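You operate a simulated robot arm through the tools that you are given. There is no shell and no other tool. Be economical: measure what you need, move in short steps, check, and stop when the job is done.

You are at the controls of a simulated two-armed robot. One attempt, no reset.

TASK
Put the rubbing block in the trough floor. Take the filter cartridge and put it on the infeed rollers. Take the used pot and leave it on top of the roller cover. Shut the leaflet drawer. Take the pipe stub on the packing bench and put it away on the shelf under the fittings bench. Put the scoop on the fittings bench away on the drain board. Fetch the sample tube from the top of the pallet load and stand it on the beige small dish. Take the brush from the filling bench and put it on the shelf under the fittings bench. Put the ringed cup on the paddle tip. Take the screw clamp and leave it on the outfeed rollers. Put one of the sanding blocks from the test bench on the shelf under the press bench. Put one of the frosted bottles from the small table on top of the white glue tin. Take the grey cup on the press bench and put it away on the shelf under the test bench. Do these in any order. Set down upright: rubbing block, pipe stub, sample tube, ringed cup, screw clamp, sanding block, frosted bottle.

The check looks at the end state, three seconds after you hand in, the way a careful person would. Anything else that was tipped, shoved, dropped, spilled or broken makes it a failure. A push-on lid holds only when it is set on centred and level and pressed home; a screw cap is set on level and turned clockwise until tight.

THE ROBOT
Two 7-joint arms with two-finger parallel grippers on one trunk, on a base that drives. Base frame: it is fixed to the floor where the robot stands at the start and does not move with it; the origin is under the middle of the robot, x ahead of it, y to its left, z up. Units: mm, degrees, N and s.
The left shoulder is at the start at [50, 177, 1129], the right one opposite. Places, roughly: brush (24x6x4 cm) [-5700, 600, 800]; drain board [500, 2400, 800]; filter cartridge (6x6x16 cm) [400, 600, 900]; frosted bottle [-2500, -1500, 1000]; glue tin [-2750, -1000, 1000]; grey cup (8x8x6 cm) [-1900, 400, 800]; infeed rollers [-3700, 2800, 400]; leaflet drawer [-9200, 700, 800]; outfeed rollers [-3700, 2000, 400]; paddle tip [-2500, -1250, 750]; pipe stub (5x5x9 cm) [-9100, 1500, 800]; ringed cup (7x7x9 cm) [-5400, -1100, 900]; roller cover (50x30x6 cm) [-1700, 500, 300]; rubbing block (9x6x8 cm) [500, 0, 300]; sample tube [-7500, 750, 750]; sanding block (8x5x7 cm) [-3600, -1100, 900]; sanding block (9x5x5 cm) [-4200, -1000, 900]; sanding block (9x6x7 cm) [-3800, -1300, 900]; scoop (25x9x5 cm) [-9300, 2200, 900]; screw clamp (15x6x10 cm) [-4200, -1100, 500]; shelf under the fittings bench [-9200, 3200, 400]; shelf under the press bench [-1700, 500, 300]; shelf under the test bench [-4500, -1200, 500]; small dish (9x9x2 cm) [-7500, 500, 700]; trough floor [500, 2900, 600]; used pot (14x13x12 cm) [600, 700, 900]. Payload 3.43 kg a hand.
The tool frame of a hand sits at the grasp point between the pads (the TCP): z along the fingers, y along the line on which they close. The tips reach 34 mm beyond it. The gripper opens to 128 mm. The fingers are 24 mm wide and 12 mm thick; the gripper's body (48 by 130 mm) begins 96 mm behind the TCP.
Orientation is told as [roll, pitch, yaw] about the base's x, y, z axes, in that order, counted from this pose: with the fingers straight down and closing along the base's y, the tool's x points along the base's -x, its y along +y and its z along -z.

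THE INTERFACE
- The arms move only by the tool drive_tool. It takes "left_commands", "right_commands" or both (then of equal length, played together; a hand with none holds still); each is a list of rows, each an object (a shift or turn left out is 0, a gripper value left out holds the last) with "translation": the shift along the base's x, y, z in mm, a list of three; "dr": the turn, a rotation vector about the base's x, y, z in degrees, a list of three; "grip": the opening, from 0 (shut) to 1 (fully open). In form: [{"translation": [x, y, z], "dr": [rx, ry, rz], "grip": grip}, ...]. A call has 1 to 8 rows; each row is the pose to reach, as a shift and turn from the pose commanded when the call began. Rows are played at 5 a second. More than 50 mm and 8.6 degrees between two rows, or a gripper value outside its range, and nothing of the call is played. A pose out of reach is approached as far as the arm can. The call stops where the force on the tool passes 40 N (or 10 N more than at its start, if that is more) or the arm is blocked; 0.2 s more then pass. Each finger travels about 108 mm/s and halts on what it meets, pressing with about 29 N; the grip force reading is that of the motor and also rises with nothing between the fingers. The clock runs only during rows and for 0.2 s after the last one: add rows that repeat a pose to give the fingers time. It gives the time, the measured TCP pose, the force on the tool (base axes), the opening and the grip force at its end, in the units of the frame above (readings bear some noise), with the torque about the TCP (base axes, N m) and any sound that the robot's microphone picked up.
- Cameras (640 x 400 px; columns grow to the right, rows downward): "scene" is now at [128.2, 59.2, 1278.4]; the picture's right is [0.70, -0.72, 0.00], its down [-0.50, -0.48, -0.72] and it looks along [0.52, 0.50, -0.69] (base axes); focal length 214 px, centre (320, 200). "left" rides on the left gripper at [76, 11, -160] in its tool frame; the picture's right is [-0.15, 0.99, 0.00], its down [-0.88, -0.13, -0.46] and it looks along [-0.45, -0.07, 0.89] (tool axes); focal length 234 px, centre (320, 200). "right" rides on the right gripper at [76, -11, -160] in its tool frame; the picture's right is [0.15, 0.99, 0.00], its down [-0.88, 0.13, -0.46] and it looks along [-0.45, 0.07, 0.89] (tool axes); focal length 234 px, centre (320, 200).
- camera(camera): a new picture of that camera. It takes no simulated time.
- slide_trunk(by): slides the trunk up (or, below 0, down) by that many mm; the arms and the scene camera ride with it, the base frame stays. It gives what a move gives, with no picture.
- steer(legs): drives the robot by 1 to 6 legs, each [ahead, turn to the left] in mm and degrees, along the robot's own axes; the way and the turn of a leg run together, so that a leg with both is an arc; at most 1500 mm and 180 degrees a leg. The arms and the cameras ride along, it lands a little off, and it stops where it bumps. It gives what a move gives.
- head_to(pan, tilt): turns the head with the scene camera to pan (to the left, within 80 degrees either way) and tilt (down, from -29 to 69), counted from straight ahead of the robot. It gives what a move gives.
- probe_pixels(camera, pixels): for up to 12 pixels [column, row] of the newest picture of that camera ("zoom" is the newest enlarged one), the place [x, y, z] in the base frame of the surface seen there, good to about 2 mm. It takes no simulated time.
- close_up(camera, box): a new picture of the part [left, top, right, bottom] of that camera's present view, enlarged. It takes no simulated time.
- close_job(): hands the job in; it is judged then, once.

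Keep the steps short. Do not move on a guess: measure, check each grasp and each placing, and mend mistakes. In all there are 385 turns and 358 pictures (those below and enlarged ones count). Leave the grippers open and the arms clear of the work at the hand-in unless told otherwise, and finish with a single line.

The tools are called after "Call:" as name(argument=value, ...) on one line, values as JSON. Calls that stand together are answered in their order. drive_tool: Moves the arms, as the interface text tells. Its arguments: {"type":"object","properties":{"left_commands":{"type":"array","items":{"type":"object","properties":{"translation":{"type":"array","items":{"type":"number"}},"dr":{"type":"array","items":{"type":"number"}},"grip":{"type":"number"}}}},"right_commands":{"type":"array","items":{"type":"object","properties":{"translation":{"type":"array","items":{"type":"number"}},"dr":{"type":"array","items":{"type":"number"}},"grip":{"type":"number"}}}}},"required":[]} The other tools are called the same way: slide_trunk (by) slides the trunk up or down; steer (legs) drives the base; head_to (pan, tilt) turns the head that bears the scene camera; camera (camera) takes a picture; probe_pixels (camera, pixels) gives the place of the surface under pixels of a picture; close_up (camera, box) takes an enlarged picture of a part of a camera's view; close_job () hands the job in.

At the start:

```text
time: 0.0
left_eef_pos: [184.6, 243.0, 1164.9]
left_ee_rot: [-0.1, -0.1, 0.1]
left_wrist_force: [0.2, -0.4, 0.3]
left_moment: [-0.03, -0.02, 0.0]
left_width: 128.1
left_grasp_force: 0.0
right_eef_pos: [370.3, 41.2, 1105.5]
right_ee_rot: [0.1, 0.0, 0.1]
right_wrist_force: [-0.8, 0.4, 0.2]
right_moment: [0.01, -0.02, 0.03]
right_width: 128.1
right_grasp_force: 0.0
trunk travel left (down, up): [-300.0, 101.0]
robot x, y, heading: [-1.3, 1.4, 0.1]
head pan, tilt: [44.0, 43.6]
```

scene: 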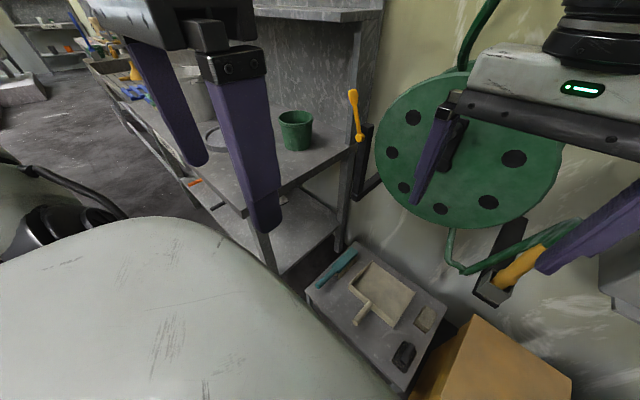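
right: 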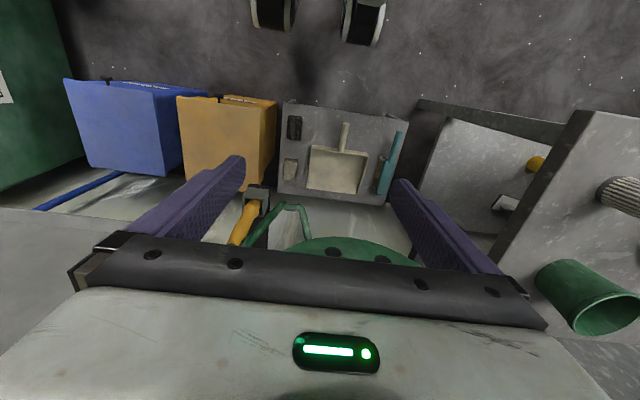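
left: 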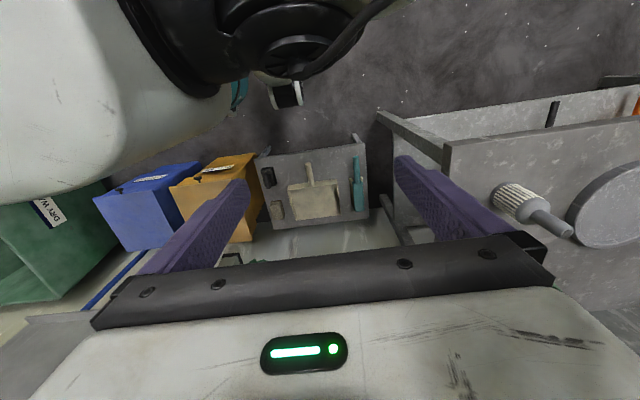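

The scene shows a low table ahead with a dustpan and small blocks, and a bench to the left with a green pot. I'll look more closely at the low table and bench.

Call:
close_up(camera="scene", box=[290, 220, 480, 400])

Call:
close_up(camera="scene", box=[90, 40, 390, 230])

Call:
probe_pixels(camera="scene", pixels=[[425, 318], [404, 355], [385, 290], [340, 270], [296, 120], [215, 140], [190, 185], [300, 230], [352, 120], [310, 290], [440, 305], [405, 388]])

```text
2.22 times, centred on (385, 310) of scene
```

zoom: 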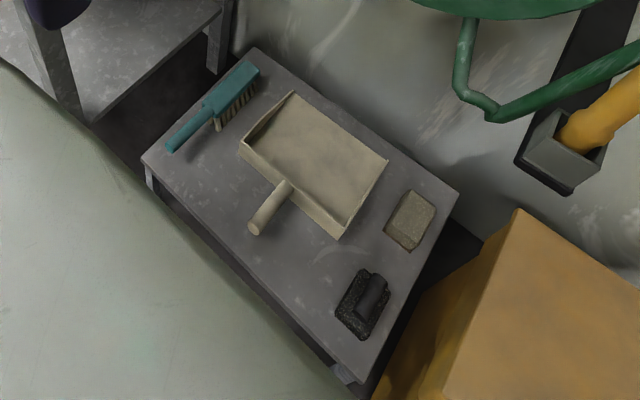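

```text
2.11 times, centred on (240, 135) of scene
```

zoom: 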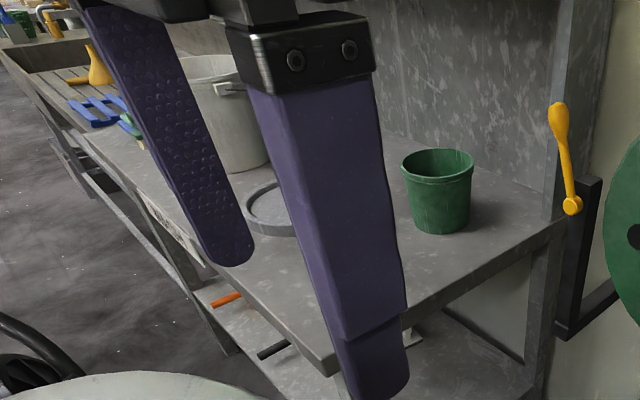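

```text
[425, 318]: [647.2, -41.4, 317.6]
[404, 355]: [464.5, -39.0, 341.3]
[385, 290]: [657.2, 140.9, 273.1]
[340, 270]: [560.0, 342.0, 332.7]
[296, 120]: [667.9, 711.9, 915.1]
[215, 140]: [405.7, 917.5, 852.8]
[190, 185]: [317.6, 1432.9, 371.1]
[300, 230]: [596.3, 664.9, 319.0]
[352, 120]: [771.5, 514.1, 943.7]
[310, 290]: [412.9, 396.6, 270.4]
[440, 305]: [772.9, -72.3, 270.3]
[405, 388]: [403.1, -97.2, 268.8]
```

Table top is at z≈270, the black block with a handle is at about (465, -39). Next I'll survey ahead and to the sides for layout and free floor.

Call:
head_to(pan=0, tilt=50)

Call:
camera(camera="scene")

Call:
head_to(pan=80, tilt=25)

Call:
camera(camera="scene")

```text
time: 1.1
left_eef_pos: [185.4, 242.6, 1164.5]
left_ee_rot: [-0.2, 0.1, 0.0]
left_wrist_force: [-0.3, -0.6, -0.4]
left_moment: [-0.01, 0.0, 0.01]
left_width: 128.2
left_grasp_force: 0.1
right_eef_pos: [370.6, 41.3, 1107.3]
right_ee_rot: [0.1, -0.1, 0.1]
right_wrist_force: [0.6, 0.3, -0.6]
right_moment: [0.01, 0.0, 0.01]
right_width: 128.2
right_grasp_force: 0.0
trunk travel left (down, up): [-300.0, 101.0]
robot x, y, heading: [0.4, -2.2, 0.1]
head pan, tilt: [0.0, 50.0]
```

```text
352 pictures are left
```

scene: 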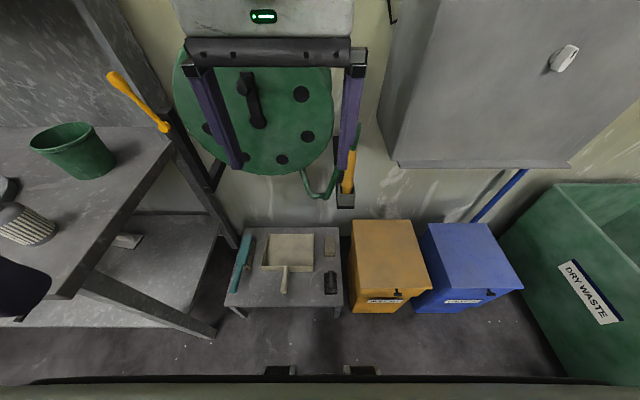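

```text
time: 2.6
left_eef_pos: [184.6, 242.9, 1164.9]
left_ee_rot: [-0.1, 0.0, 0.1]
left_wrist_force: [-0.3, -0.8, -0.4]
left_moment: [0.03, 0.02, -0.03]
left_width: 128.2
left_grasp_force: 0.1
right_eef_pos: [370.9, 40.9, 1108.0]
right_ee_rot: [0.0, 0.0, 0.0]
right_wrist_force: [0.4, -0.7, 0.2]
right_moment: [0.03, 0.02, -0.02]
right_width: 127.7
right_grasp_force: 0.0
trunk travel left (down, up): [-300.0, 101.0]
robot x, y, heading: [-2.3, -0.3, 0.1]
head pan, tilt: [80.0, 25.0]
```

```text
351 pictures are left
```

scene: 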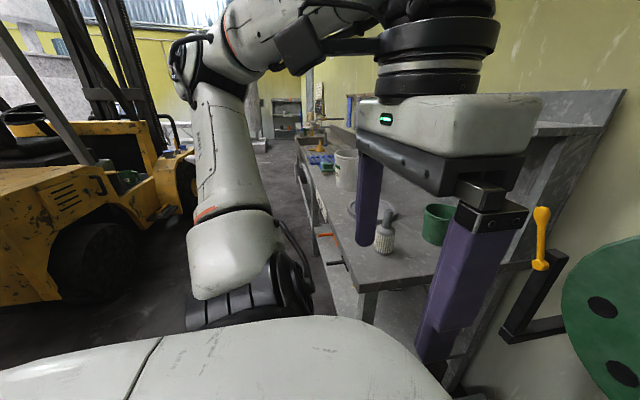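

The low table is right in front with free space around it. I'll lower the trunk so the right hand reaches the black block, and watch it.

Call:
slide_trunk(by=-295)

Call:
head_to(pan=0, tilt=60)

Call:
camera(camera="scene")

Call:
camera(camera="right")

```text
time: 5.6
left_eef_pos: [185.4, 242.5, 870.6]
left_ee_rot: [-0.1, 0.0, 0.0]
left_wrist_force: [0.6, -0.4, -0.3]
left_moment: [0.0, 0.01, 0.01]
left_width: 128.3
left_grasp_force: 0.1
right_eef_pos: [370.8, 41.8, 812.3]
right_ee_rot: [0.2, 0.0, 0.0]
right_wrist_force: [-0.3, -0.7, 0.4]
right_moment: [-0.02, 0.01, 0.01]
right_width: 128.2
right_grasp_force: 0.0
trunk travel left (down, up): [-5.0, 396.0]
robot x, y, heading: [1.2, 2.3, 0.3]
head pan, tilt: [80.0, 25.0]
```

```text
time: 7.1
left_eef_pos: [184.9, 243.5, 870.2]
left_ee_rot: [0.0, -0.1, 0.1]
left_wrist_force: [0.7, -0.8, -0.2]
left_moment: [0.0, -0.02, -0.03]
left_width: 128.0
left_grasp_force: 0.0
right_eef_pos: [370.7, 40.7, 812.1]
right_ee_rot: [0.1, 0.0, -0.1]
right_wrist_force: [0.3, 0.5, -0.2]
right_moment: [0.0, 0.04, 0.04]
right_width: 128.0
right_grasp_force: 0.2
trunk travel left (down, up): [-5.0, 396.0]
robot x, y, heading: [-0.5, 1.5, 0.0]
head pan, tilt: [0.0, 60.0]
```

```text
350 pictures are left
```

scene: 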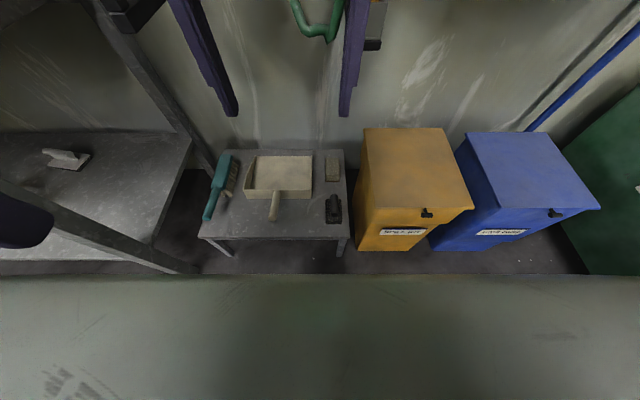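

```text
349 pictures are left
```

right: 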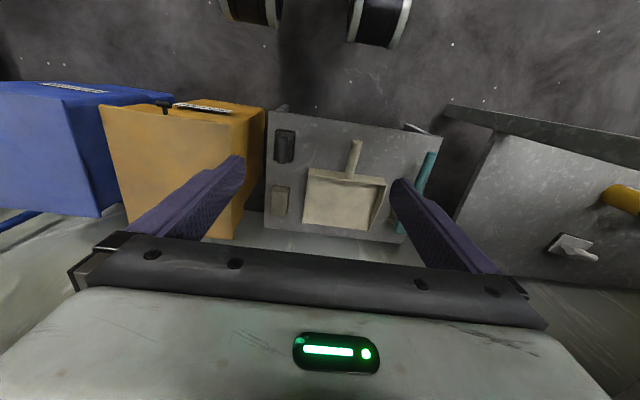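

I'll measure block edges, and the orange bin's near face.

Call:
close_up(camera="scene", box=[290, 130, 450, 260])

Call:
probe_pixels(camera="scene", pixels=[[326, 200], [339, 200], [327, 220], [341, 220], [333, 205], [333, 168], [365, 140], [365, 180], [400, 180], [360, 240], [372, 205], [346, 205]])

```text
3.08 times, centred on (370, 195) of scene
```

zoom: 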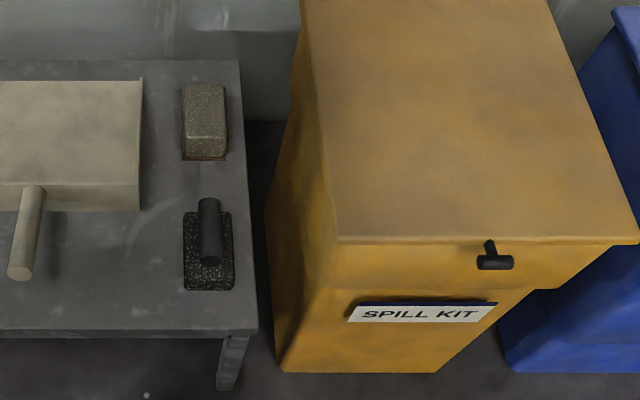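

```text
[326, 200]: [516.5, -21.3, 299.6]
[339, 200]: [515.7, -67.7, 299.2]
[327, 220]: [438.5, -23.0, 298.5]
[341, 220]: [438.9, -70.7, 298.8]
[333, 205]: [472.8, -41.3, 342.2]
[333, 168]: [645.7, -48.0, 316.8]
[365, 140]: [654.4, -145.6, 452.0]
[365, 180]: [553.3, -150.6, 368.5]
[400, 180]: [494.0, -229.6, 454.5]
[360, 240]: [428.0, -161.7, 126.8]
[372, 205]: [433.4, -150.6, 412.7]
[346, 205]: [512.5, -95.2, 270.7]
```

Block base spans x 436–518, y −17…−73, z 270–300, handle to 342. The bin face is at y≈−147, so there's clearance. Moving the right hand over it and part of the way down.

Call:
drive_tool(right_commands=[{"translation": [35, -29, -15], "grip": 0.85}, {"translation": [70, -58, -30]}, {"translation": [105, -86, -45]}, {"translation": [105, -86, -95]}, {"translation": [105, -86, -145]}, {"translation": [105, -86, -195]}, {"translation": [105, -86, -245]}, {"translation": [105, -86, -295]}])

Call:
camera(camera="right")

Call:
camera(camera="scene")

```text
time: 8.9
left_eef_pos: [185.7, 243.1, 870.3]
left_ee_rot: [-0.1, -0.1, 0.1]
left_wrist_force: [-0.5, -1.0, 0.0]
left_moment: [0.02, -0.01, 0.02]
left_width: 127.9
left_grasp_force: 0.0
right_eef_pos: [475.2, -47.4, 517.8]
right_ee_rot: [0.1, 0.0, -0.1]
right_wrist_force: [-0.2, 0.3, 0.0]
right_moment: [-0.06, -0.03, 0.0]
right_width: 108.4
right_grasp_force: 0.0
trunk travel left (down, up): [-5.0, 396.0]
robot x, y, heading: [0.8, -3.1, 0.1]
head pan, tilt: [0.0, 60.0]
```

```text
347 pictures are left
```

right: 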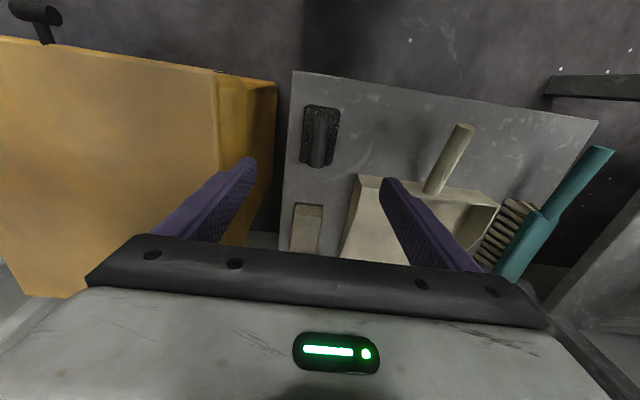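

```text
346 pictures are left
```

scene: 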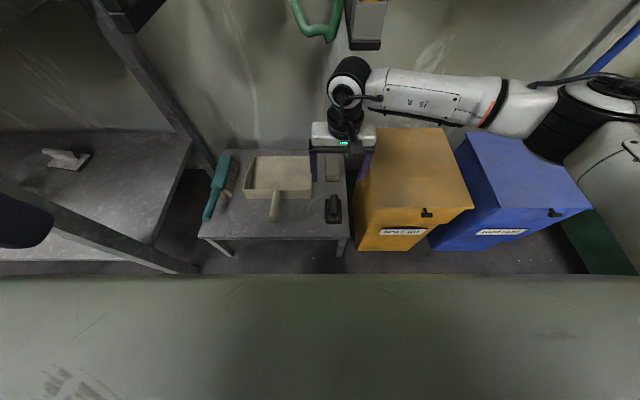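

The forearm passes over the bins; I'll measure its height so lowering doesn't hit them.

Call:
probe_pixels(camera="scene", pixels=[[350, 75], [400, 90], [450, 100], [500, 105], [560, 130], [600, 120], [400, 125], [460, 125], [333, 212], [346, 130]])

```text
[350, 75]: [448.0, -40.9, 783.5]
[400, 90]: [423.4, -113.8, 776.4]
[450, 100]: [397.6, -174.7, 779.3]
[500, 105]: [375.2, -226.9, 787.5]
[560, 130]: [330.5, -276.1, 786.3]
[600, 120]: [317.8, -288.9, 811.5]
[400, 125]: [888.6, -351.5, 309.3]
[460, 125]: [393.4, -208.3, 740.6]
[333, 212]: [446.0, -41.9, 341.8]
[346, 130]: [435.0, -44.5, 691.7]
```

Forearm stays at z≥700 now, so after lowering 210 mm it still clears the bin top at 452. Going down and then closing on the block.

Call:
drive_tool(right_commands=[{"translation": [0, 0, -50]}, {"translation": [0, 0, -100]}, {"translation": [0, 0, -150]}, {"translation": [0, 0, -180]}, {"translation": [0, 0, -205]}])

Call:
camera(camera="right")

Call:
camera(camera="scene")

```text
time: 10.1
left_eef_pos: [185.8, 242.9, 869.6]
left_ee_rot: [-0.1, -0.1, 0.1]
left_wrist_force: [-0.3, -0.5, -0.4]
left_moment: [0.0, -0.04, 0.03]
left_width: 128.0
left_grasp_force: 0.0
right_eef_pos: [473.2, -46.7, 312.4]
right_ee_rot: [0.1, 0.0, 0.0]
right_wrist_force: [-0.3, 0.3, 0.3]
right_moment: [-0.02, -0.01, -0.01]
right_width: 108.9
right_grasp_force: 0.0
trunk travel left (down, up): [-5.0, 396.0]
robot x, y, heading: [1.5, -2.5, 0.0]
head pan, tilt: [0.0, 60.0]
```

```text
345 pictures are left
```

right: 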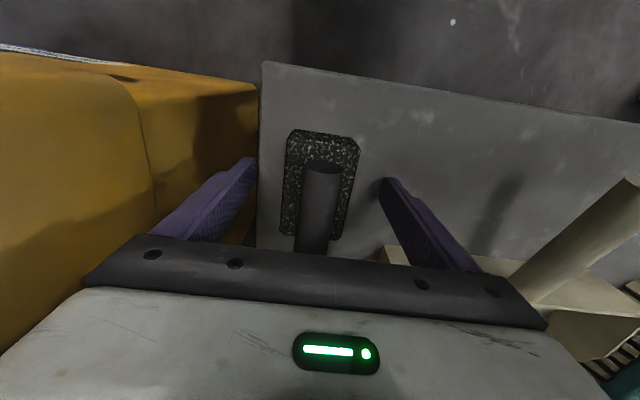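

```text
344 pictures are left
```

scene: 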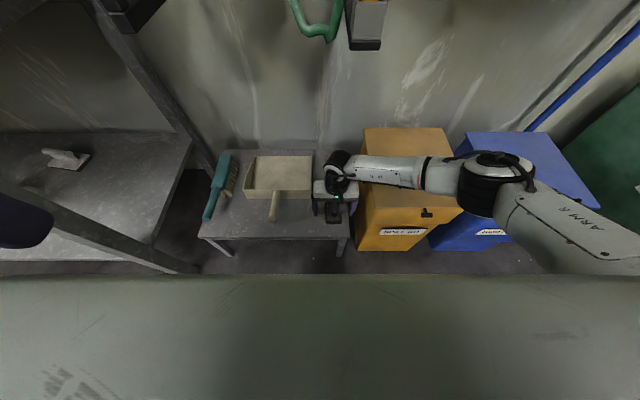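

Block lies between the fingers. Down 4 mm more and close.

Call:
drive_tool(right_commands=[{"translation": [2, 0, -4]}, {"translation": [2, 0, -4], "grip": 0.0}, {"translation": [2, 0, -4]}, {"translation": [2, 0, -4]}, {"translation": [2, 0, -4]}])

Call:
drive_tool(right_commands=[{"translation": [0, 0, 40]}, {"translation": [0, 0, 90]}, {"translation": [0, 0, 140]}, {"translation": [0, 0, 190]}, {"translation": [0, 0, 240]}, {"translation": [0, 0, 290]}, {"translation": [0, 0, 340]}, {"translation": [0, 0, 390]}])

Call:
camera(camera="right")

```text
time: 11.3
left_eef_pos: [185.1, 242.6, 870.6]
left_ee_rot: [-0.1, -0.1, 0.1]
left_wrist_force: [-0.4, -0.4, 0.5]
left_moment: [0.04, -0.01, -0.02]
left_width: 128.1
left_grasp_force: 0.1
right_eef_pos: [474.8, -47.2, 307.9]
right_ee_rot: [0.1, 0.0, 0.0]
right_wrist_force: [0.1, -0.6, 0.2]
right_moment: [0.01, -0.02, -0.05]
right_width: 55.2
right_grasp_force: 29.1
trunk travel left (down, up): [-5.0, 396.0]
robot x, y, heading: [2.9, -3.1, -0.1]
head pan, tilt: [0.0, 60.0]
```

```text
time: 13.1
left_eef_pos: [184.6, 242.4, 870.6]
left_ee_rot: [-0.1, 0.0, 0.0]
left_wrist_force: [-0.2, 0.3, 0.3]
left_moment: [0.0, 0.04, -0.02]
left_width: 128.0
left_grasp_force: 0.0
right_eef_pos: [477.7, -48.0, 702.9]
right_ee_rot: [0.1, -0.2, 0.0]
right_wrist_force: [-1.0, -0.7, -1.4]
right_moment: [0.04, 0.03, 0.02]
right_width: 55.2
right_grasp_force: 29.5
trunk travel left (down, up): [-5.0, 396.0]
robot x, y, heading: [3.4, 1.8, 0.2]
head pan, tilt: [0.0, 60.0]
```

```text
343 pictures are left
```

right: 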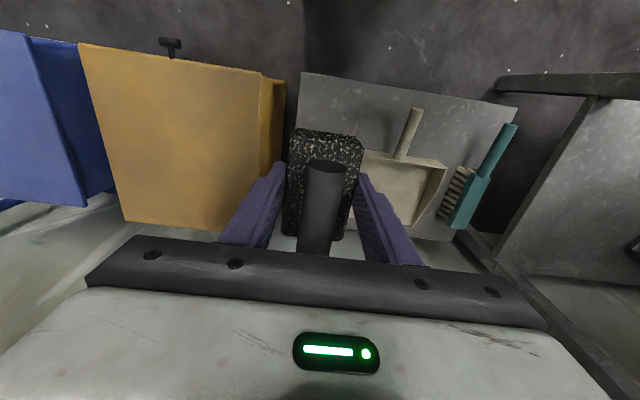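

Block is held (55 mm wide) and lifted. I'll raise the trunk, tuck the right hand in, and look left to measure the aisle along the bench.

Call:
slide_trunk(by=295)

Call:
drive_tool(right_commands=[{"translation": [-40, -20, 20]}, {"translation": [-80, -40, 40]}, {"translation": [-120, -60, 60]}, {"translation": [-160, -80, 80]}])

Call:
head_to(pan=80, tilt=35)

Call:
camera(camera="scene")

Call:
probe_pixels(camera="scene", pixels=[[370, 240], [300, 100], [270, 90], [190, 130], [100, 170], [20, 200], [430, 215], [390, 200], [350, 290], [170, 150], [320, 160], [290, 150]])

```text
time: 14.5
left_eef_pos: [185.8, 242.8, 982.6]
left_ee_rot: [-0.1, 0.0, 0.1]
left_wrist_force: [-0.7, -0.6, 1.0]
left_moment: [0.0, 0.01, 0.0]
left_width: 127.8
left_grasp_force: 0.1
right_eef_pos: [471.5, -47.8, 802.1]
right_ee_rot: [-0.6, 1.6, 0.5]
right_wrist_force: [0.2, -0.5, -7.3]
right_moment: [-0.05, 0.35, -0.06]
right_width: 55.4
right_grasp_force: 29.1
trunk travel left (down, up): [-116.0, 285.0]
robot x, y, heading: [-1.1, 2.2, -0.2]
head pan, tilt: [0.0, 60.0]
stopped: the force on the tool passed its limit (the readings are from after the stop); the commanded pose is now the measured one
```

```text
time: 15.5
left_eef_pos: [185.2, 243.2, 980.7]
left_ee_rot: [-0.1, -0.2, 0.0]
left_wrist_force: [-0.7, -0.3, -0.6]
left_moment: [-0.03, 0.01, -0.02]
left_width: 127.8
left_grasp_force: 0.1
right_eef_pos: [309.8, -128.8, 882.3]
right_ee_rot: [-0.6, 1.3, 0.4]
right_wrist_force: [-0.2, 0.3, -1.7]
right_moment: [0.01, 0.0, -0.01]
right_width: 55.2
right_grasp_force: 28.8
trunk travel left (down, up): [-116.0, 285.0]
robot x, y, heading: [0.3, 0.6, 0.2]
head pan, tilt: [0.0, 60.0]
```

```text
time: 17.0
left_eef_pos: [184.3, 242.7, 981.8]
left_ee_rot: [-0.1, -0.1, 0.1]
left_wrist_force: [-0.5, -0.4, -1.3]
left_moment: [0.01, 0.03, 0.04]
left_width: 127.9
left_grasp_force: 0.0
right_eef_pos: [310.0, -128.5, 883.5]
right_ee_rot: [-0.5, 1.4, 0.4]
right_wrist_force: [0.4, 0.4, -1.0]
right_moment: [-0.02, 0.0, 0.02]
right_width: 55.4
right_grasp_force: 29.0
trunk travel left (down, up): [-116.0, 285.0]
robot x, y, heading: [-1.5, 1.2, 0.0]
head pan, tilt: [80.0, 35.0]
```

```text
342 pictures are left
```

scene: 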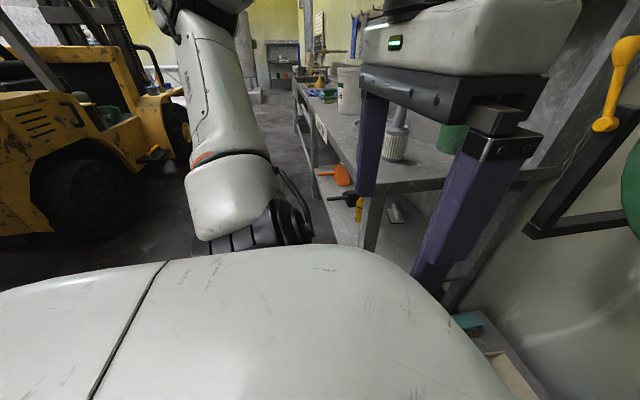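

```text
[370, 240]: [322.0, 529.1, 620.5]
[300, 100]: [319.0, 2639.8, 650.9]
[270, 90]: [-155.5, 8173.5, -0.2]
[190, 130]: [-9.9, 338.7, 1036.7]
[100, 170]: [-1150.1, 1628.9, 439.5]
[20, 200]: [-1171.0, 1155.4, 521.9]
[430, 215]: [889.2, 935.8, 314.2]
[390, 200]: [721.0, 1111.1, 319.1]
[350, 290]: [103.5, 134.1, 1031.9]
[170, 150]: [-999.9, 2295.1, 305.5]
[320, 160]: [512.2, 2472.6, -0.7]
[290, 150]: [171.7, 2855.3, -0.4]
```

The trunk stopped when the right hand touched something on the wall. I'll check what it was and whether it's undisturbed.

Call:
head_to(pan=0, tilt=35)

Call:
camera(camera="scene")

```text
time: 18.6
left_eef_pos: [186.3, 242.3, 982.6]
left_ee_rot: [-0.1, 0.0, 0.1]
left_wrist_force: [-0.4, 0.1, 0.2]
left_moment: [-0.02, -0.01, 0.0]
left_width: 128.4
left_grasp_force: 0.1
right_eef_pos: [310.3, -127.9, 883.5]
right_ee_rot: [-0.6, 1.5, 0.4]
right_wrist_force: [0.0, -0.5, -0.7]
right_moment: [0.01, 0.01, -0.01]
right_width: 55.2
right_grasp_force: 29.3
trunk travel left (down, up): [-116.0, 285.0]
robot x, y, heading: [0.5, 1.3, 0.1]
head pan, tilt: [0.0, 35.0]
```

```text
341 pictures are left
```

scene: 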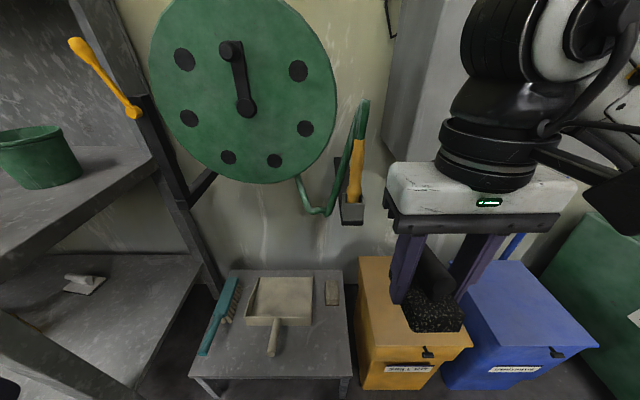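

Everything on the wall still hangs as before. I'll raise the trunk, back off 250 mm, turn left to face along the aisle, and look.

Call:
slide_trunk(by=180)

Call:
steer(legs=[[-250, 0], [0, 90]])

Call:
head_to(pan=-30, tilt=20)

Call:
camera(camera="scene")

```text
time: 20.6
left_eef_pos: [186.1, 243.4, 1162.0]
left_ee_rot: [-0.1, 0.0, 0.1]
left_wrist_force: [-0.3, -0.6, 0.3]
left_moment: [0.01, 0.01, -0.02]
left_width: 127.9
left_grasp_force: 0.0
right_eef_pos: [311.2, -128.3, 1063.8]
right_ee_rot: [-0.5, 1.4, 0.4]
right_wrist_force: [0.4, -0.1, -1.6]
right_moment: [-0.05, 0.01, -0.02]
right_width: 55.4
right_grasp_force: 28.7
trunk travel left (down, up): [-296.0, 105.0]
robot x, y, heading: [-0.2, -1.6, -0.2]
head pan, tilt: [0.0, 35.0]
```

```text
time: 26.2
left_eef_pos: [-496.0, 184.5, 1161.5]
left_ee_rot: [0.0, -0.1, 90.3]
left_wrist_force: [-0.4, 0.3, 0.2]
left_moment: [0.01, 0.02, 0.02]
left_width: 127.9
left_grasp_force: 0.0
right_eef_pos: [-127.2, 310.4, 1063.3]
right_ee_rot: [-0.5, 1.4, 90.5]
right_wrist_force: [0.4, -0.1, -0.8]
right_moment: [-0.03, 0.01, 0.01]
right_width: 55.4
right_grasp_force: 28.7
trunk travel left (down, up): [-296.0, 105.0]
robot x, y, heading: [-251.8, -2.7, 90.1]
head pan, tilt: [0.0, 35.0]
```

```text
time: 27.2
left_eef_pos: [-496.7, 183.7, 1162.1]
left_ee_rot: [-0.1, -0.1, 90.2]
left_wrist_force: [-0.4, 0.0, -0.3]
left_moment: [-0.02, -0.02, 0.02]
left_width: 127.9
left_grasp_force: 0.1
right_eef_pos: [-126.3, 310.7, 1063.7]
right_ee_rot: [-0.5, 1.3, 90.5]
right_wrist_force: [0.4, 0.4, -1.6]
right_moment: [0.0, 0.02, -0.01]
right_width: 55.2
right_grasp_force: 29.2
trunk travel left (down, up): [-296.0, 105.0]
robot x, y, heading: [-251.4, -3.1, 90.3]
head pan, tilt: [-30.0, 20.0]
```

```text
340 pictures are left
```

scene: 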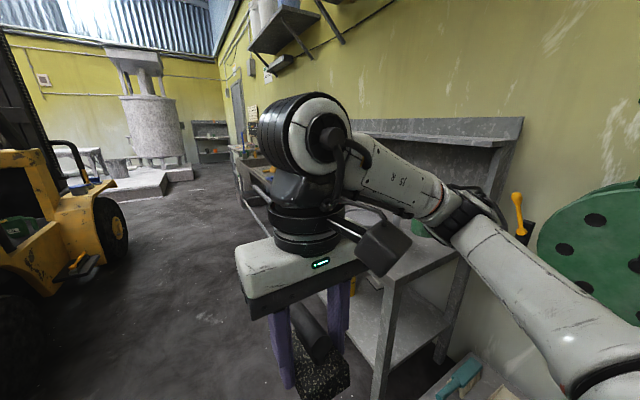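

I'll measure how far the right elbow sticks out and where free floor is along the aisle.

Call:
probe_pixels(camera="scene", pixels=[[470, 205], [440, 180], [500, 250], [390, 215], [115, 225], [105, 245], [160, 190], [240, 190], [290, 150], [470, 140], [400, 260]])

Call:
close_up(camera="scene", box=[130, 60, 290, 220])

```text
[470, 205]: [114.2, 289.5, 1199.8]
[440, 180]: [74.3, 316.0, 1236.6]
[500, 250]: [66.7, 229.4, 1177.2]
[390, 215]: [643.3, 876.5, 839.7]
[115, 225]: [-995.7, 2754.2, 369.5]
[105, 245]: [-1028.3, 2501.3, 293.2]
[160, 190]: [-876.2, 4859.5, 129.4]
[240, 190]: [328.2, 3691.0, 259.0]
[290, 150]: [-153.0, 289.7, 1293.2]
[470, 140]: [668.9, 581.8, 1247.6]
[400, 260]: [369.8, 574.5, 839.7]
```

```text
2.50 times, centred on (210, 140) of scene
```

zoom: 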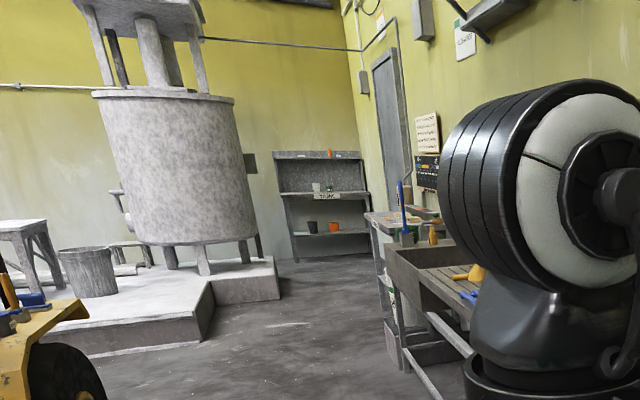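

Aisle is clear (bench front x≈300, forklift x<−990). Driving along to y≈2600 and looking right.

Call:
steer(legs=[[1500, 0], [1100, 0]])

Call:
head_to(pan=-75, tilt=35)

Call:
camera(camera="scene")

```text
time: 39.7
left_eef_pos: [-527.4, 2748.7, 1160.2]
left_ee_rot: [-0.2, -0.1, 90.3]
left_wrist_force: [-0.6, 0.0, 0.1]
left_moment: [0.01, -0.03, -0.06]
left_width: 127.9
left_grasp_force: 0.0
right_eef_pos: [-155.8, 2874.7, 1063.3]
right_ee_rot: [-0.4, 1.3, 90.6]
right_wrist_force: [0.1, 0.3, -1.5]
right_moment: [0.0, -0.02, -0.01]
right_width: 55.2
right_grasp_force: 29.2
trunk travel left (down, up): [-296.0, 105.0]
robot x, y, heading: [-282.5, 2563.5, 90.1]
head pan, tilt: [-30.0, 20.0]
```

```text
time: 40.8
left_eef_pos: [-525.8, 2749.4, 1160.9]
left_ee_rot: [-0.1, -0.2, 90.2]
left_wrist_force: [-0.7, 0.2, 0.1]
left_moment: [0.0, 0.01, -0.01]
left_width: 128.2
left_grasp_force: 0.1
right_eef_pos: [-155.6, 2874.9, 1063.0]
right_ee_rot: [-0.5, 1.4, 90.5]
right_wrist_force: [-0.5, 0.2, -1.5]
right_moment: [-0.02, 0.03, -0.02]
right_width: 55.4
right_grasp_force: 29.0
trunk travel left (down, up): [-296.0, 105.0]
robot x, y, heading: [-285.3, 2568.2, 90.2]
head pan, tilt: [-75.0, 35.0]
```

```text
338 pictures are left
```

scene: 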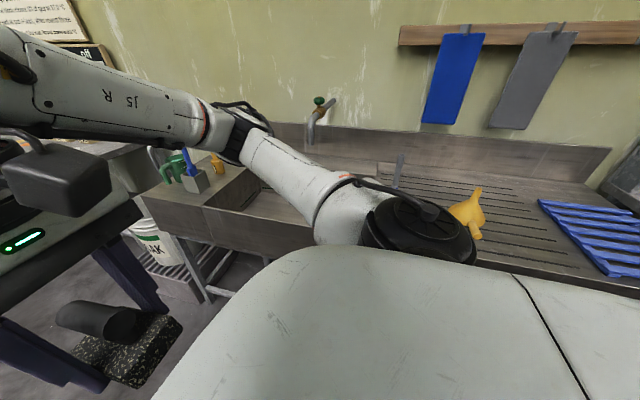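

Sink trough (left of image) and the drain board with ribs (right) seen. I'll move 380 forward and turn to face it.

Call:
steer(legs=[[380, 0], [0, -90]])

Call:
head_to(pan=0, tilt=45)

Call:
camera(camera="scene")

```text
time: 47.0
left_eef_pos: [-100.0, 3178.0, 1162.0]
left_ee_rot: [-0.2, -0.1, 0.1]
left_wrist_force: [0.1, 0.3, 0.2]
left_moment: [0.0, 0.04, -0.03]
left_width: 127.9
left_grasp_force: 0.1
right_eef_pos: [24.2, 2806.2, 1064.8]
right_ee_rot: [-0.6, 1.4, 0.3]
right_wrist_force: [-0.7, 0.7, -1.1]
right_moment: [0.02, 0.01, 0.0]
right_width: 55.1
right_grasp_force: 29.3
trunk travel left (down, up): [-296.0, 105.0]
robot x, y, heading: [-289.3, 2932.5, -0.2]
head pan, tilt: [-75.0, 35.0]
```

```text
time: 48.5
left_eef_pos: [-99.1, 3177.4, 1161.4]
left_ee_rot: [-0.2, -0.1, 0.0]
left_wrist_force: [-0.3, 0.3, -0.9]
left_moment: [-0.03, -0.02, -0.01]
left_width: 128.1
left_grasp_force: 0.0
right_eef_pos: [23.9, 2806.6, 1063.3]
right_ee_rot: [-0.5, 1.4, 0.3]
right_wrist_force: [-1.0, -0.7, -1.8]
right_moment: [0.01, -0.04, -0.01]
right_width: 55.3
right_grasp_force: 28.6
trunk travel left (down, up): [-296.0, 105.0]
robot x, y, heading: [-280.0, 2937.5, 0.1]
head pan, tilt: [0.0, 45.0]
```

```text
337 pictures are left
```

scene: 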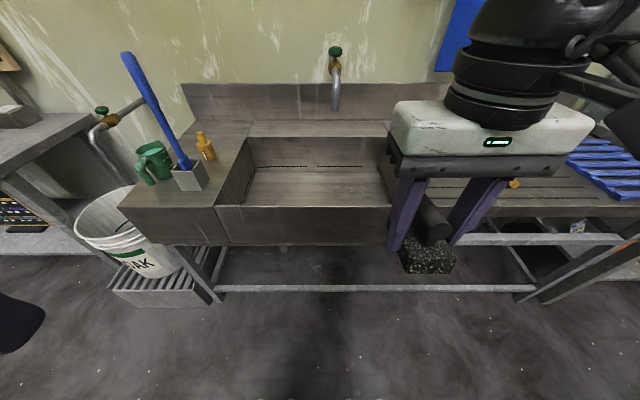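

I'll measure the trough: rim, floor, walls, and the tap.

Call:
probe_pixels(camera="scene", pixels=[[218, 210], [385, 208], [250, 138], [350, 130], [300, 190], [345, 185], [280, 180], [320, 175], [335, 105], [300, 245], [370, 195], [260, 170]])

```text
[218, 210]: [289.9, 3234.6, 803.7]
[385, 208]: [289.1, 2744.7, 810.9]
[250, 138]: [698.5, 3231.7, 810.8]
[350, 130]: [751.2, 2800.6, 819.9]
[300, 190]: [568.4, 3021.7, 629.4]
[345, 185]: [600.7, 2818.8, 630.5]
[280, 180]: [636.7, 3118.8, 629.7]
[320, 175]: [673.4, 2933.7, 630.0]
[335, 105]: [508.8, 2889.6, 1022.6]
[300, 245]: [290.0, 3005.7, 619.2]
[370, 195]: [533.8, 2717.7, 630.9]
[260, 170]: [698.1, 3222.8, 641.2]
```

Trough floor is at z≈630, interior x≈315–698, y≈2700–3225, rim 810; the tap overhangs at (509, 2890, 1020). I'll drive 220 closer and lower the trunk 150.

Call:
steer(legs=[[220, 0]])

Call:
slide_trunk(by=-140)

Call:
camera(camera="scene")

```text
time: 50.1
left_eef_pos: [118.3, 3176.7, 1161.5]
left_ee_rot: [-0.1, 0.0, -0.1]
left_wrist_force: [-0.3, 0.1, 0.3]
left_moment: [0.0, 0.02, 0.01]
left_width: 128.0
left_grasp_force: 0.0
right_eef_pos: [241.8, 2805.3, 1063.6]
right_ee_rot: [-0.5, 1.4, 0.2]
right_wrist_force: [0.2, -0.2, -2.3]
right_moment: [-0.01, 0.06, 0.0]
right_width: 55.2
right_grasp_force: 28.7
trunk travel left (down, up): [-296.0, 105.0]
robot x, y, heading: [-72.1, 2935.1, -0.0]
head pan, tilt: [0.0, 45.0]
```

```text
time: 51.8
left_eef_pos: [117.4, 3176.8, 1021.6]
left_ee_rot: [-0.1, -0.1, -0.1]
left_wrist_force: [0.7, -0.3, 0.4]
left_moment: [-0.03, 0.0, -0.01]
left_width: 127.9
left_grasp_force: 0.1
right_eef_pos: [242.3, 2805.1, 922.9]
right_ee_rot: [-0.5, 1.4, 0.2]
right_wrist_force: [0.6, 0.6, -2.3]
right_moment: [-0.02, 0.03, -0.01]
right_width: 55.3
right_grasp_force: 28.8
trunk travel left (down, up): [-156.0, 245.0]
robot x, y, heading: [-67.0, 2935.4, -0.2]
head pan, tilt: [0.0, 45.0]
```

```text
336 pictures are left
```

scene: 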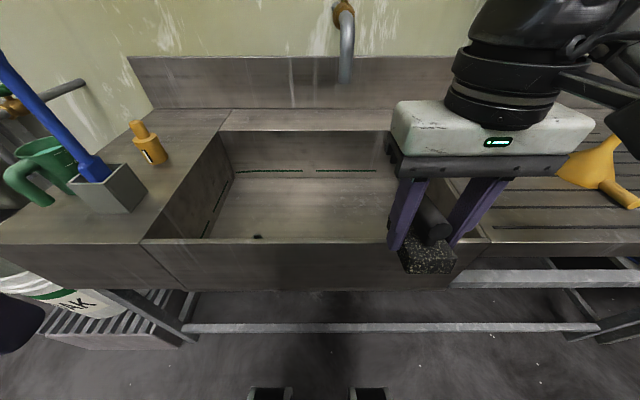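

Hand is above the rim level. Moving the block over the trough at about (415, 2830), clear of the tap, and levelling.

Call:
drive_tool(right_commands=[{"translation": [45, 6, 0], "dr": [0.5, -1.4, -0.2]}, {"translation": [90, 12, 0], "dr": [0.5, -1.4, -0.2]}, {"translation": [135, 18, 0], "dr": [0.5, -1.4, -0.2]}, {"translation": [173, 25, 0], "dr": [0.5, -1.4, -0.2]}, {"translation": [173, 25, -50], "dr": [0.5, -1.4, -0.2]}, {"translation": [173, 25, -100], "dr": [0.5, -1.4, -0.2]}, {"translation": [173, 25, -150], "dr": [0.5, -1.4, -0.2]}, {"translation": [173, 25, -200], "dr": [0.5, -1.4, -0.2]}])

Call:
camera(camera="scene")

Call:
camera(camera="right")

```text
time: 53.6
left_eef_pos: [117.7, 3177.1, 1021.5]
left_ee_rot: [-0.1, -0.1, -0.1]
left_wrist_force: [-0.9, -0.1, -0.8]
left_moment: [0.0, 0.03, 0.0]
left_width: 128.0
left_grasp_force: 0.0
right_eef_pos: [413.3, 2829.0, 721.9]
right_ee_rot: [-0.1, -0.1, 0.0]
right_wrist_force: [-0.2, -0.3, -1.6]
right_moment: [-0.02, 0.02, -0.02]
right_width: 55.4
right_grasp_force: 29.2
trunk travel left (down, up): [-156.0, 245.0]
robot x, y, heading: [-68.7, 2933.1, -0.1]
head pan, tilt: [0.0, 45.0]
```

```text
335 pictures are left
```

scene: 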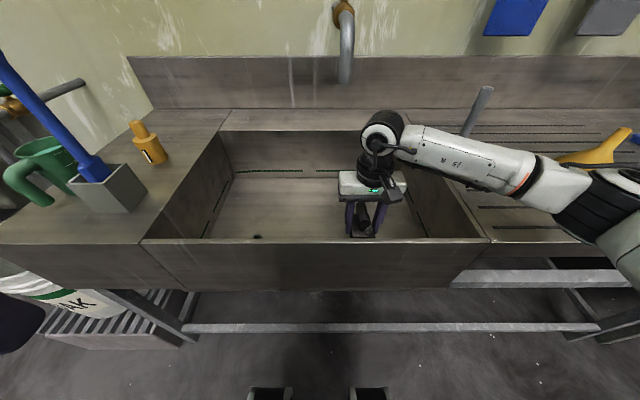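

```text
334 pictures are left
```

right: 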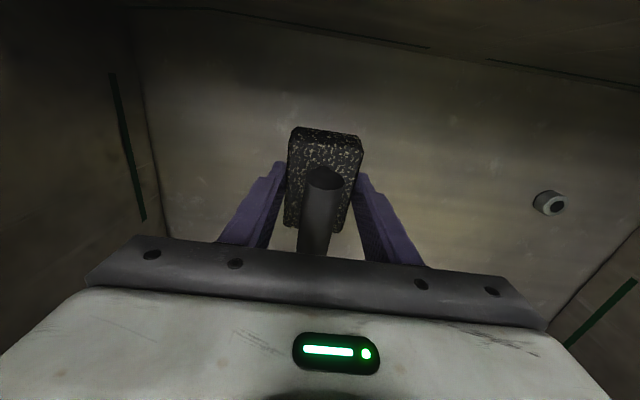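

Inside the trough with space all round. Lowering the last ~53 mm and watching force.

Call:
drive_tool(right_commands=[{"translation": [0, 0, -30]}, {"translation": [0, 0, -45]}, {"translation": [0, 0, -50]}, {"translation": [0, 0, -53]}])

```text
time: 54.6
left_eef_pos: [117.3, 3176.6, 1021.7]
left_ee_rot: [-0.1, -0.2, -0.1]
left_wrist_force: [0.6, 0.0, 0.1]
left_moment: [-0.01, 0.01, -0.04]
left_width: 128.1
left_grasp_force: 0.1
right_eef_pos: [413.5, 2831.4, 672.7]
right_ee_rot: [0.1, -0.2, 0.1]
right_wrist_force: [-10.1, -2.6, 24.0]
right_moment: [-0.26, -0.8, -0.12]
right_width: 55.7
right_grasp_force: 29.4
trunk travel left (down, up): [-156.0, 245.0]
robot x, y, heading: [-71.5, 2937.4, -0.3]
head pan, tilt: [0.0, 45.0]
```

Contact felt (24 N up) at 673, so it's on the floor. Open and lift.

Call:
drive_tool(right_commands=[{"translation": [0, 0, 1], "grip": 0.8}, {"translation": [0, 0, 1]}, {"translation": [0, 0, 1]}, {"translation": [0, 0, 40]}, {"translation": [0, 0, 90]}, {"translation": [0, 0, 140]}, {"translation": [0, 0, 190]}, {"translation": [0, 0, 240]}])

Call:
camera(camera="right")

```text
time: 56.4
left_eef_pos: [117.8, 3177.4, 1022.7]
left_ee_rot: [-0.1, 0.0, -0.1]
left_wrist_force: [-0.5, 0.8, -0.7]
left_moment: [-0.03, -0.01, 0.02]
left_width: 127.9
left_grasp_force: 0.0
right_eef_pos: [416.5, 2830.7, 910.9]
right_ee_rot: [0.0, 0.0, 0.0]
right_wrist_force: [-1.2, 0.1, -0.3]
right_moment: [0.0, 0.02, 0.02]
right_width: 102.5
right_grasp_force: 0.0
trunk travel left (down, up): [-156.0, 245.0]
robot x, y, heading: [-69.4, 2937.8, -0.3]
head pan, tilt: [0.0, 45.0]
```

```text
333 pictures are left
```

right: 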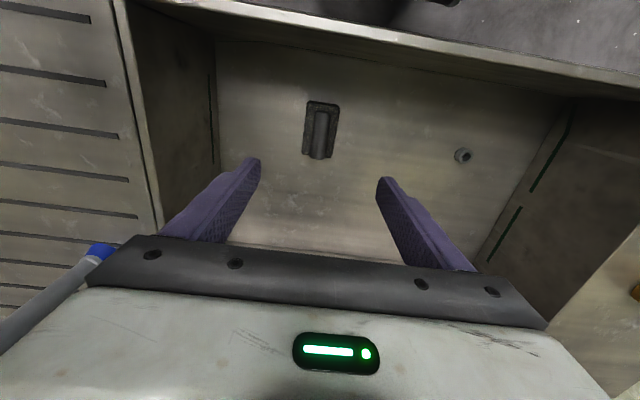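

Block stands on the trough floor. Retract the hand, back off, and drive back to the pot/cartridge bench at y≈700.

Call:
drive_tool(right_commands=[{"translation": [-45, -5, 10], "grip": 1.0}, {"translation": [-90, -10, 20]}, {"translation": [-135, -15, 30]}, {"translation": [-180, -20, 40]}])

Call:
slide_trunk(by=140)

Call:
steer(legs=[[-230, 0], [0, -90], [1500, 0], [740, 0], [0, 90]])

Call:
camera(camera="scene")

```text
time: 57.4
left_eef_pos: [117.0, 3176.5, 1021.8]
left_ee_rot: [-0.1, -0.1, -0.2]
left_wrist_force: [0.1, -0.1, 0.6]
left_moment: [0.0, 0.01, 0.0]
left_width: 127.8
left_grasp_force: 0.1
right_eef_pos: [234.9, 2811.3, 949.6]
right_ee_rot: [0.0, 0.0, 0.0]
right_wrist_force: [-0.1, 0.1, 0.1]
right_moment: [0.03, 0.0, -0.02]
right_width: 127.8
right_grasp_force: 0.0
trunk travel left (down, up): [-156.0, 245.0]
robot x, y, heading: [-69.4, 2935.0, -0.2]
head pan, tilt: [0.0, 45.0]
```

```text
time: 59.1
left_eef_pos: [118.9, 3176.7, 1160.2]
left_ee_rot: [-0.1, 0.0, -0.1]
left_wrist_force: [0.3, 0.0, -1.1]
left_moment: [0.03, 0.0, 0.01]
left_width: 128.4
left_grasp_force: 0.1
right_eef_pos: [235.6, 2810.5, 1090.2]
right_ee_rot: [0.0, -0.1, 0.0]
right_wrist_force: [-0.3, -0.1, -0.2]
right_moment: [0.01, 0.0, 0.01]
right_width: 128.0
right_grasp_force: 0.1
trunk travel left (down, up): [-296.0, 105.0]
robot x, y, heading: [-69.9, 2937.4, -0.4]
head pan, tilt: [0.0, 45.0]
```

```text
time: 78.8
left_eef_pos: [-61.6, 960.4, 1162.0]
left_ee_rot: [-0.1, -0.1, -2.2]
left_wrist_force: [0.7, 0.5, 0.1]
left_moment: [0.0, 0.0, 0.01]
left_width: 128.1
left_grasp_force: 0.0
right_eef_pos: [43.1, 590.7, 1089.1]
right_ee_rot: [0.1, -0.1, -2.0]
right_wrist_force: [-0.3, 0.1, -0.5]
right_moment: [0.0, 0.01, 0.01]
right_width: 127.6
right_grasp_force: 0.1
trunk travel left (down, up): [-296.0, 105.0]
robot x, y, heading: [-256.8, 726.2, -2.0]
head pan, tilt: [0.0, 45.0]
```

```text
332 pictures are left
```

scene: 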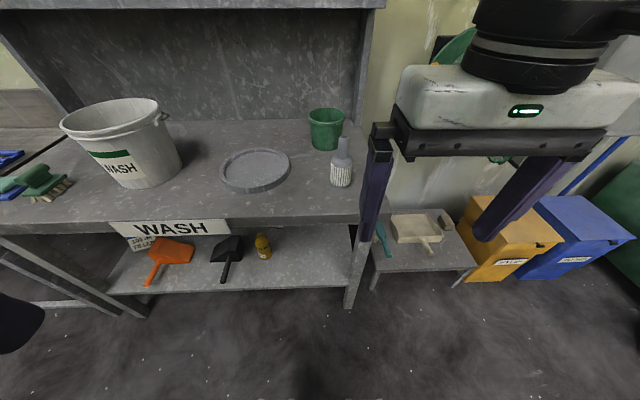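

I'll measure the pot and cartridge.

Call:
close_up(camera="scene", box=[280, 80, 400, 220])

Call:
probe_pixels(camera="scene", pixels=[[342, 178], [341, 145], [308, 113], [342, 113], [325, 108], [327, 118], [325, 145], [345, 140], [290, 170], [320, 200], [330, 180], [352, 180]])

```text
2.86 times, centred on (340, 150) of scene
```

zoom: 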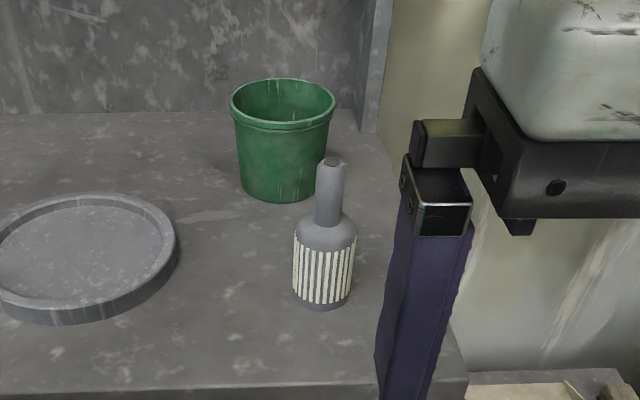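

```text
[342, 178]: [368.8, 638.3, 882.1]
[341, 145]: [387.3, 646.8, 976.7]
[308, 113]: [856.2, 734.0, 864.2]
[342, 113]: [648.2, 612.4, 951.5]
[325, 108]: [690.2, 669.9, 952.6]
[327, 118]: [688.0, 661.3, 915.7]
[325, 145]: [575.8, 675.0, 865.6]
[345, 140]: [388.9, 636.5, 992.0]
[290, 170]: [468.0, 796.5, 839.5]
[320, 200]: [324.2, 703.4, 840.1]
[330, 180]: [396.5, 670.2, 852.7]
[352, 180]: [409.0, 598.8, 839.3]
```

Bench top z=840. Cartridge centre ≈(398, 640), top ≈1000; pot centre ≈(628, 676), rim ≈960, ~130 wide. Plan: right hand takes the cartridge by its neck; left hand pinches the pot wall. Driving 190 ahead and straightening.

Call:
steer(legs=[[190, 2]])

Call:
camera(camera="scene")

Call:
camera(camera="right")

```text
time: 80.4
left_eef_pos: [123.7, 962.9, 1161.4]
left_ee_rot: [-0.1, 0.0, -0.3]
left_wrist_force: [0.3, 0.0, 0.6]
left_moment: [0.0, 0.02, -0.01]
left_width: 127.9
left_grasp_force: 0.1
right_eef_pos: [242.0, 597.5, 1090.3]
right_ee_rot: [0.1, 0.0, 0.0]
right_wrist_force: [0.1, 1.4, -0.7]
right_moment: [-0.01, 0.0, 0.01]
right_width: 128.3
right_grasp_force: 0.1
trunk travel left (down, up): [-296.0, 105.0]
robot x, y, heading: [-64.3, 720.6, -0.3]
head pan, tilt: [0.0, 45.0]
```

```text
330 pictures are left
```

scene: 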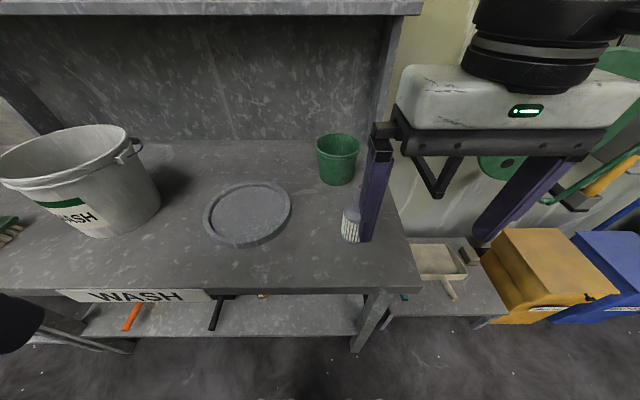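

```text
329 pictures are left
```

right: 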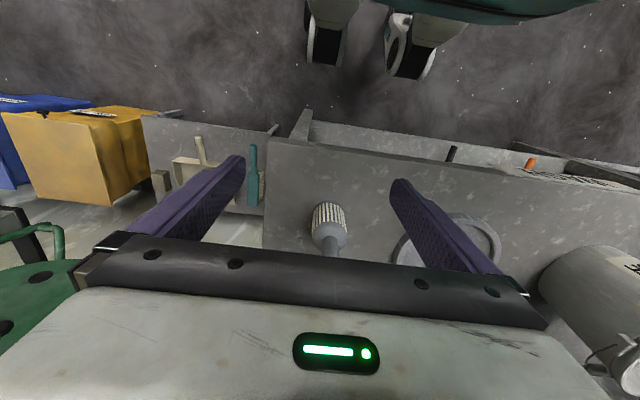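

Call:
probe_pixels(camera="right", pixels=[[331, 212], [316, 215], [346, 215], [331, 245], [322, 250], [340, 250], [330, 232]])

Call:
probe_pixels(camera="scene", pixels=[[350, 230], [338, 135], [318, 140], [358, 145], [338, 145], [340, 180], [335, 153]])

```text
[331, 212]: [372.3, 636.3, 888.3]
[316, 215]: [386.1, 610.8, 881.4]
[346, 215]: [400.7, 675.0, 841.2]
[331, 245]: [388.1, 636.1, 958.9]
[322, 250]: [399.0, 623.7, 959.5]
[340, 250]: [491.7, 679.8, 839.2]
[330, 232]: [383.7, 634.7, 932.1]
```

```text
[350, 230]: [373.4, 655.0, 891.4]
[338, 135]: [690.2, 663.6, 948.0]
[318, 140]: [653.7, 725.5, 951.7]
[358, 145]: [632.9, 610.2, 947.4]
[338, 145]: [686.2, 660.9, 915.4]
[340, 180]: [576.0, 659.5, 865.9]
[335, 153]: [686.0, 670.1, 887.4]
```

Cartridge axis ≈(402, 639). Right hand: over it, then down to grip the neck at z≈972.

Call:
drive_tool(right_commands=[{"translation": [45, 12, 0], "grip": 0.7}, {"translation": [90, 24, 0]}, {"translation": [130, 34, 0]}, {"translation": [160, 41, 0]}, {"translation": [160, 41, -40]}, {"translation": [160, 41, -80]}])

Call:
camera(camera="right")

Call:
camera(camera="scene")

```text
time: 81.8
left_eef_pos: [123.6, 962.5, 1162.1]
left_ee_rot: [-0.1, -0.2, -0.2]
left_wrist_force: [0.3, 0.3, 0.2]
left_moment: [0.0, 0.0, 0.02]
left_width: 128.3
left_grasp_force: 0.1
right_eef_pos: [401.3, 637.6, 1008.5]
right_ee_rot: [0.0, 0.1, -0.1]
right_wrist_force: [-0.4, -0.1, 0.4]
right_moment: [0.02, 0.01, 0.0]
right_width: 89.4
right_grasp_force: 0.1
trunk travel left (down, up): [-296.0, 105.0]
robot x, y, heading: [-61.9, 719.1, -0.4]
head pan, tilt: [0.0, 45.0]
```

```text
328 pictures are left
```

right: 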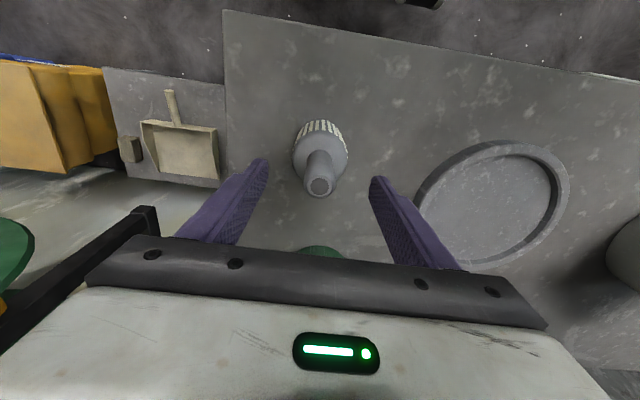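

```text
327 pictures are left
```

scene: 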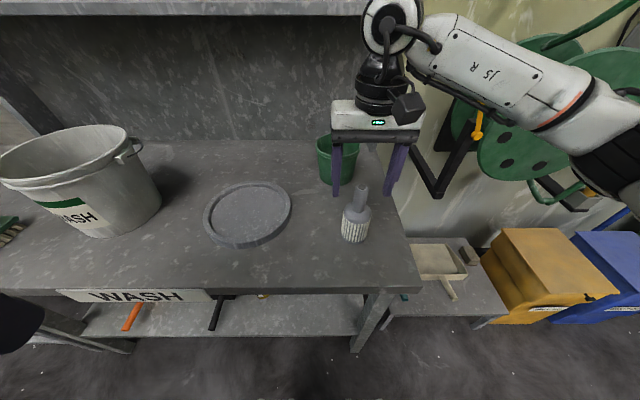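

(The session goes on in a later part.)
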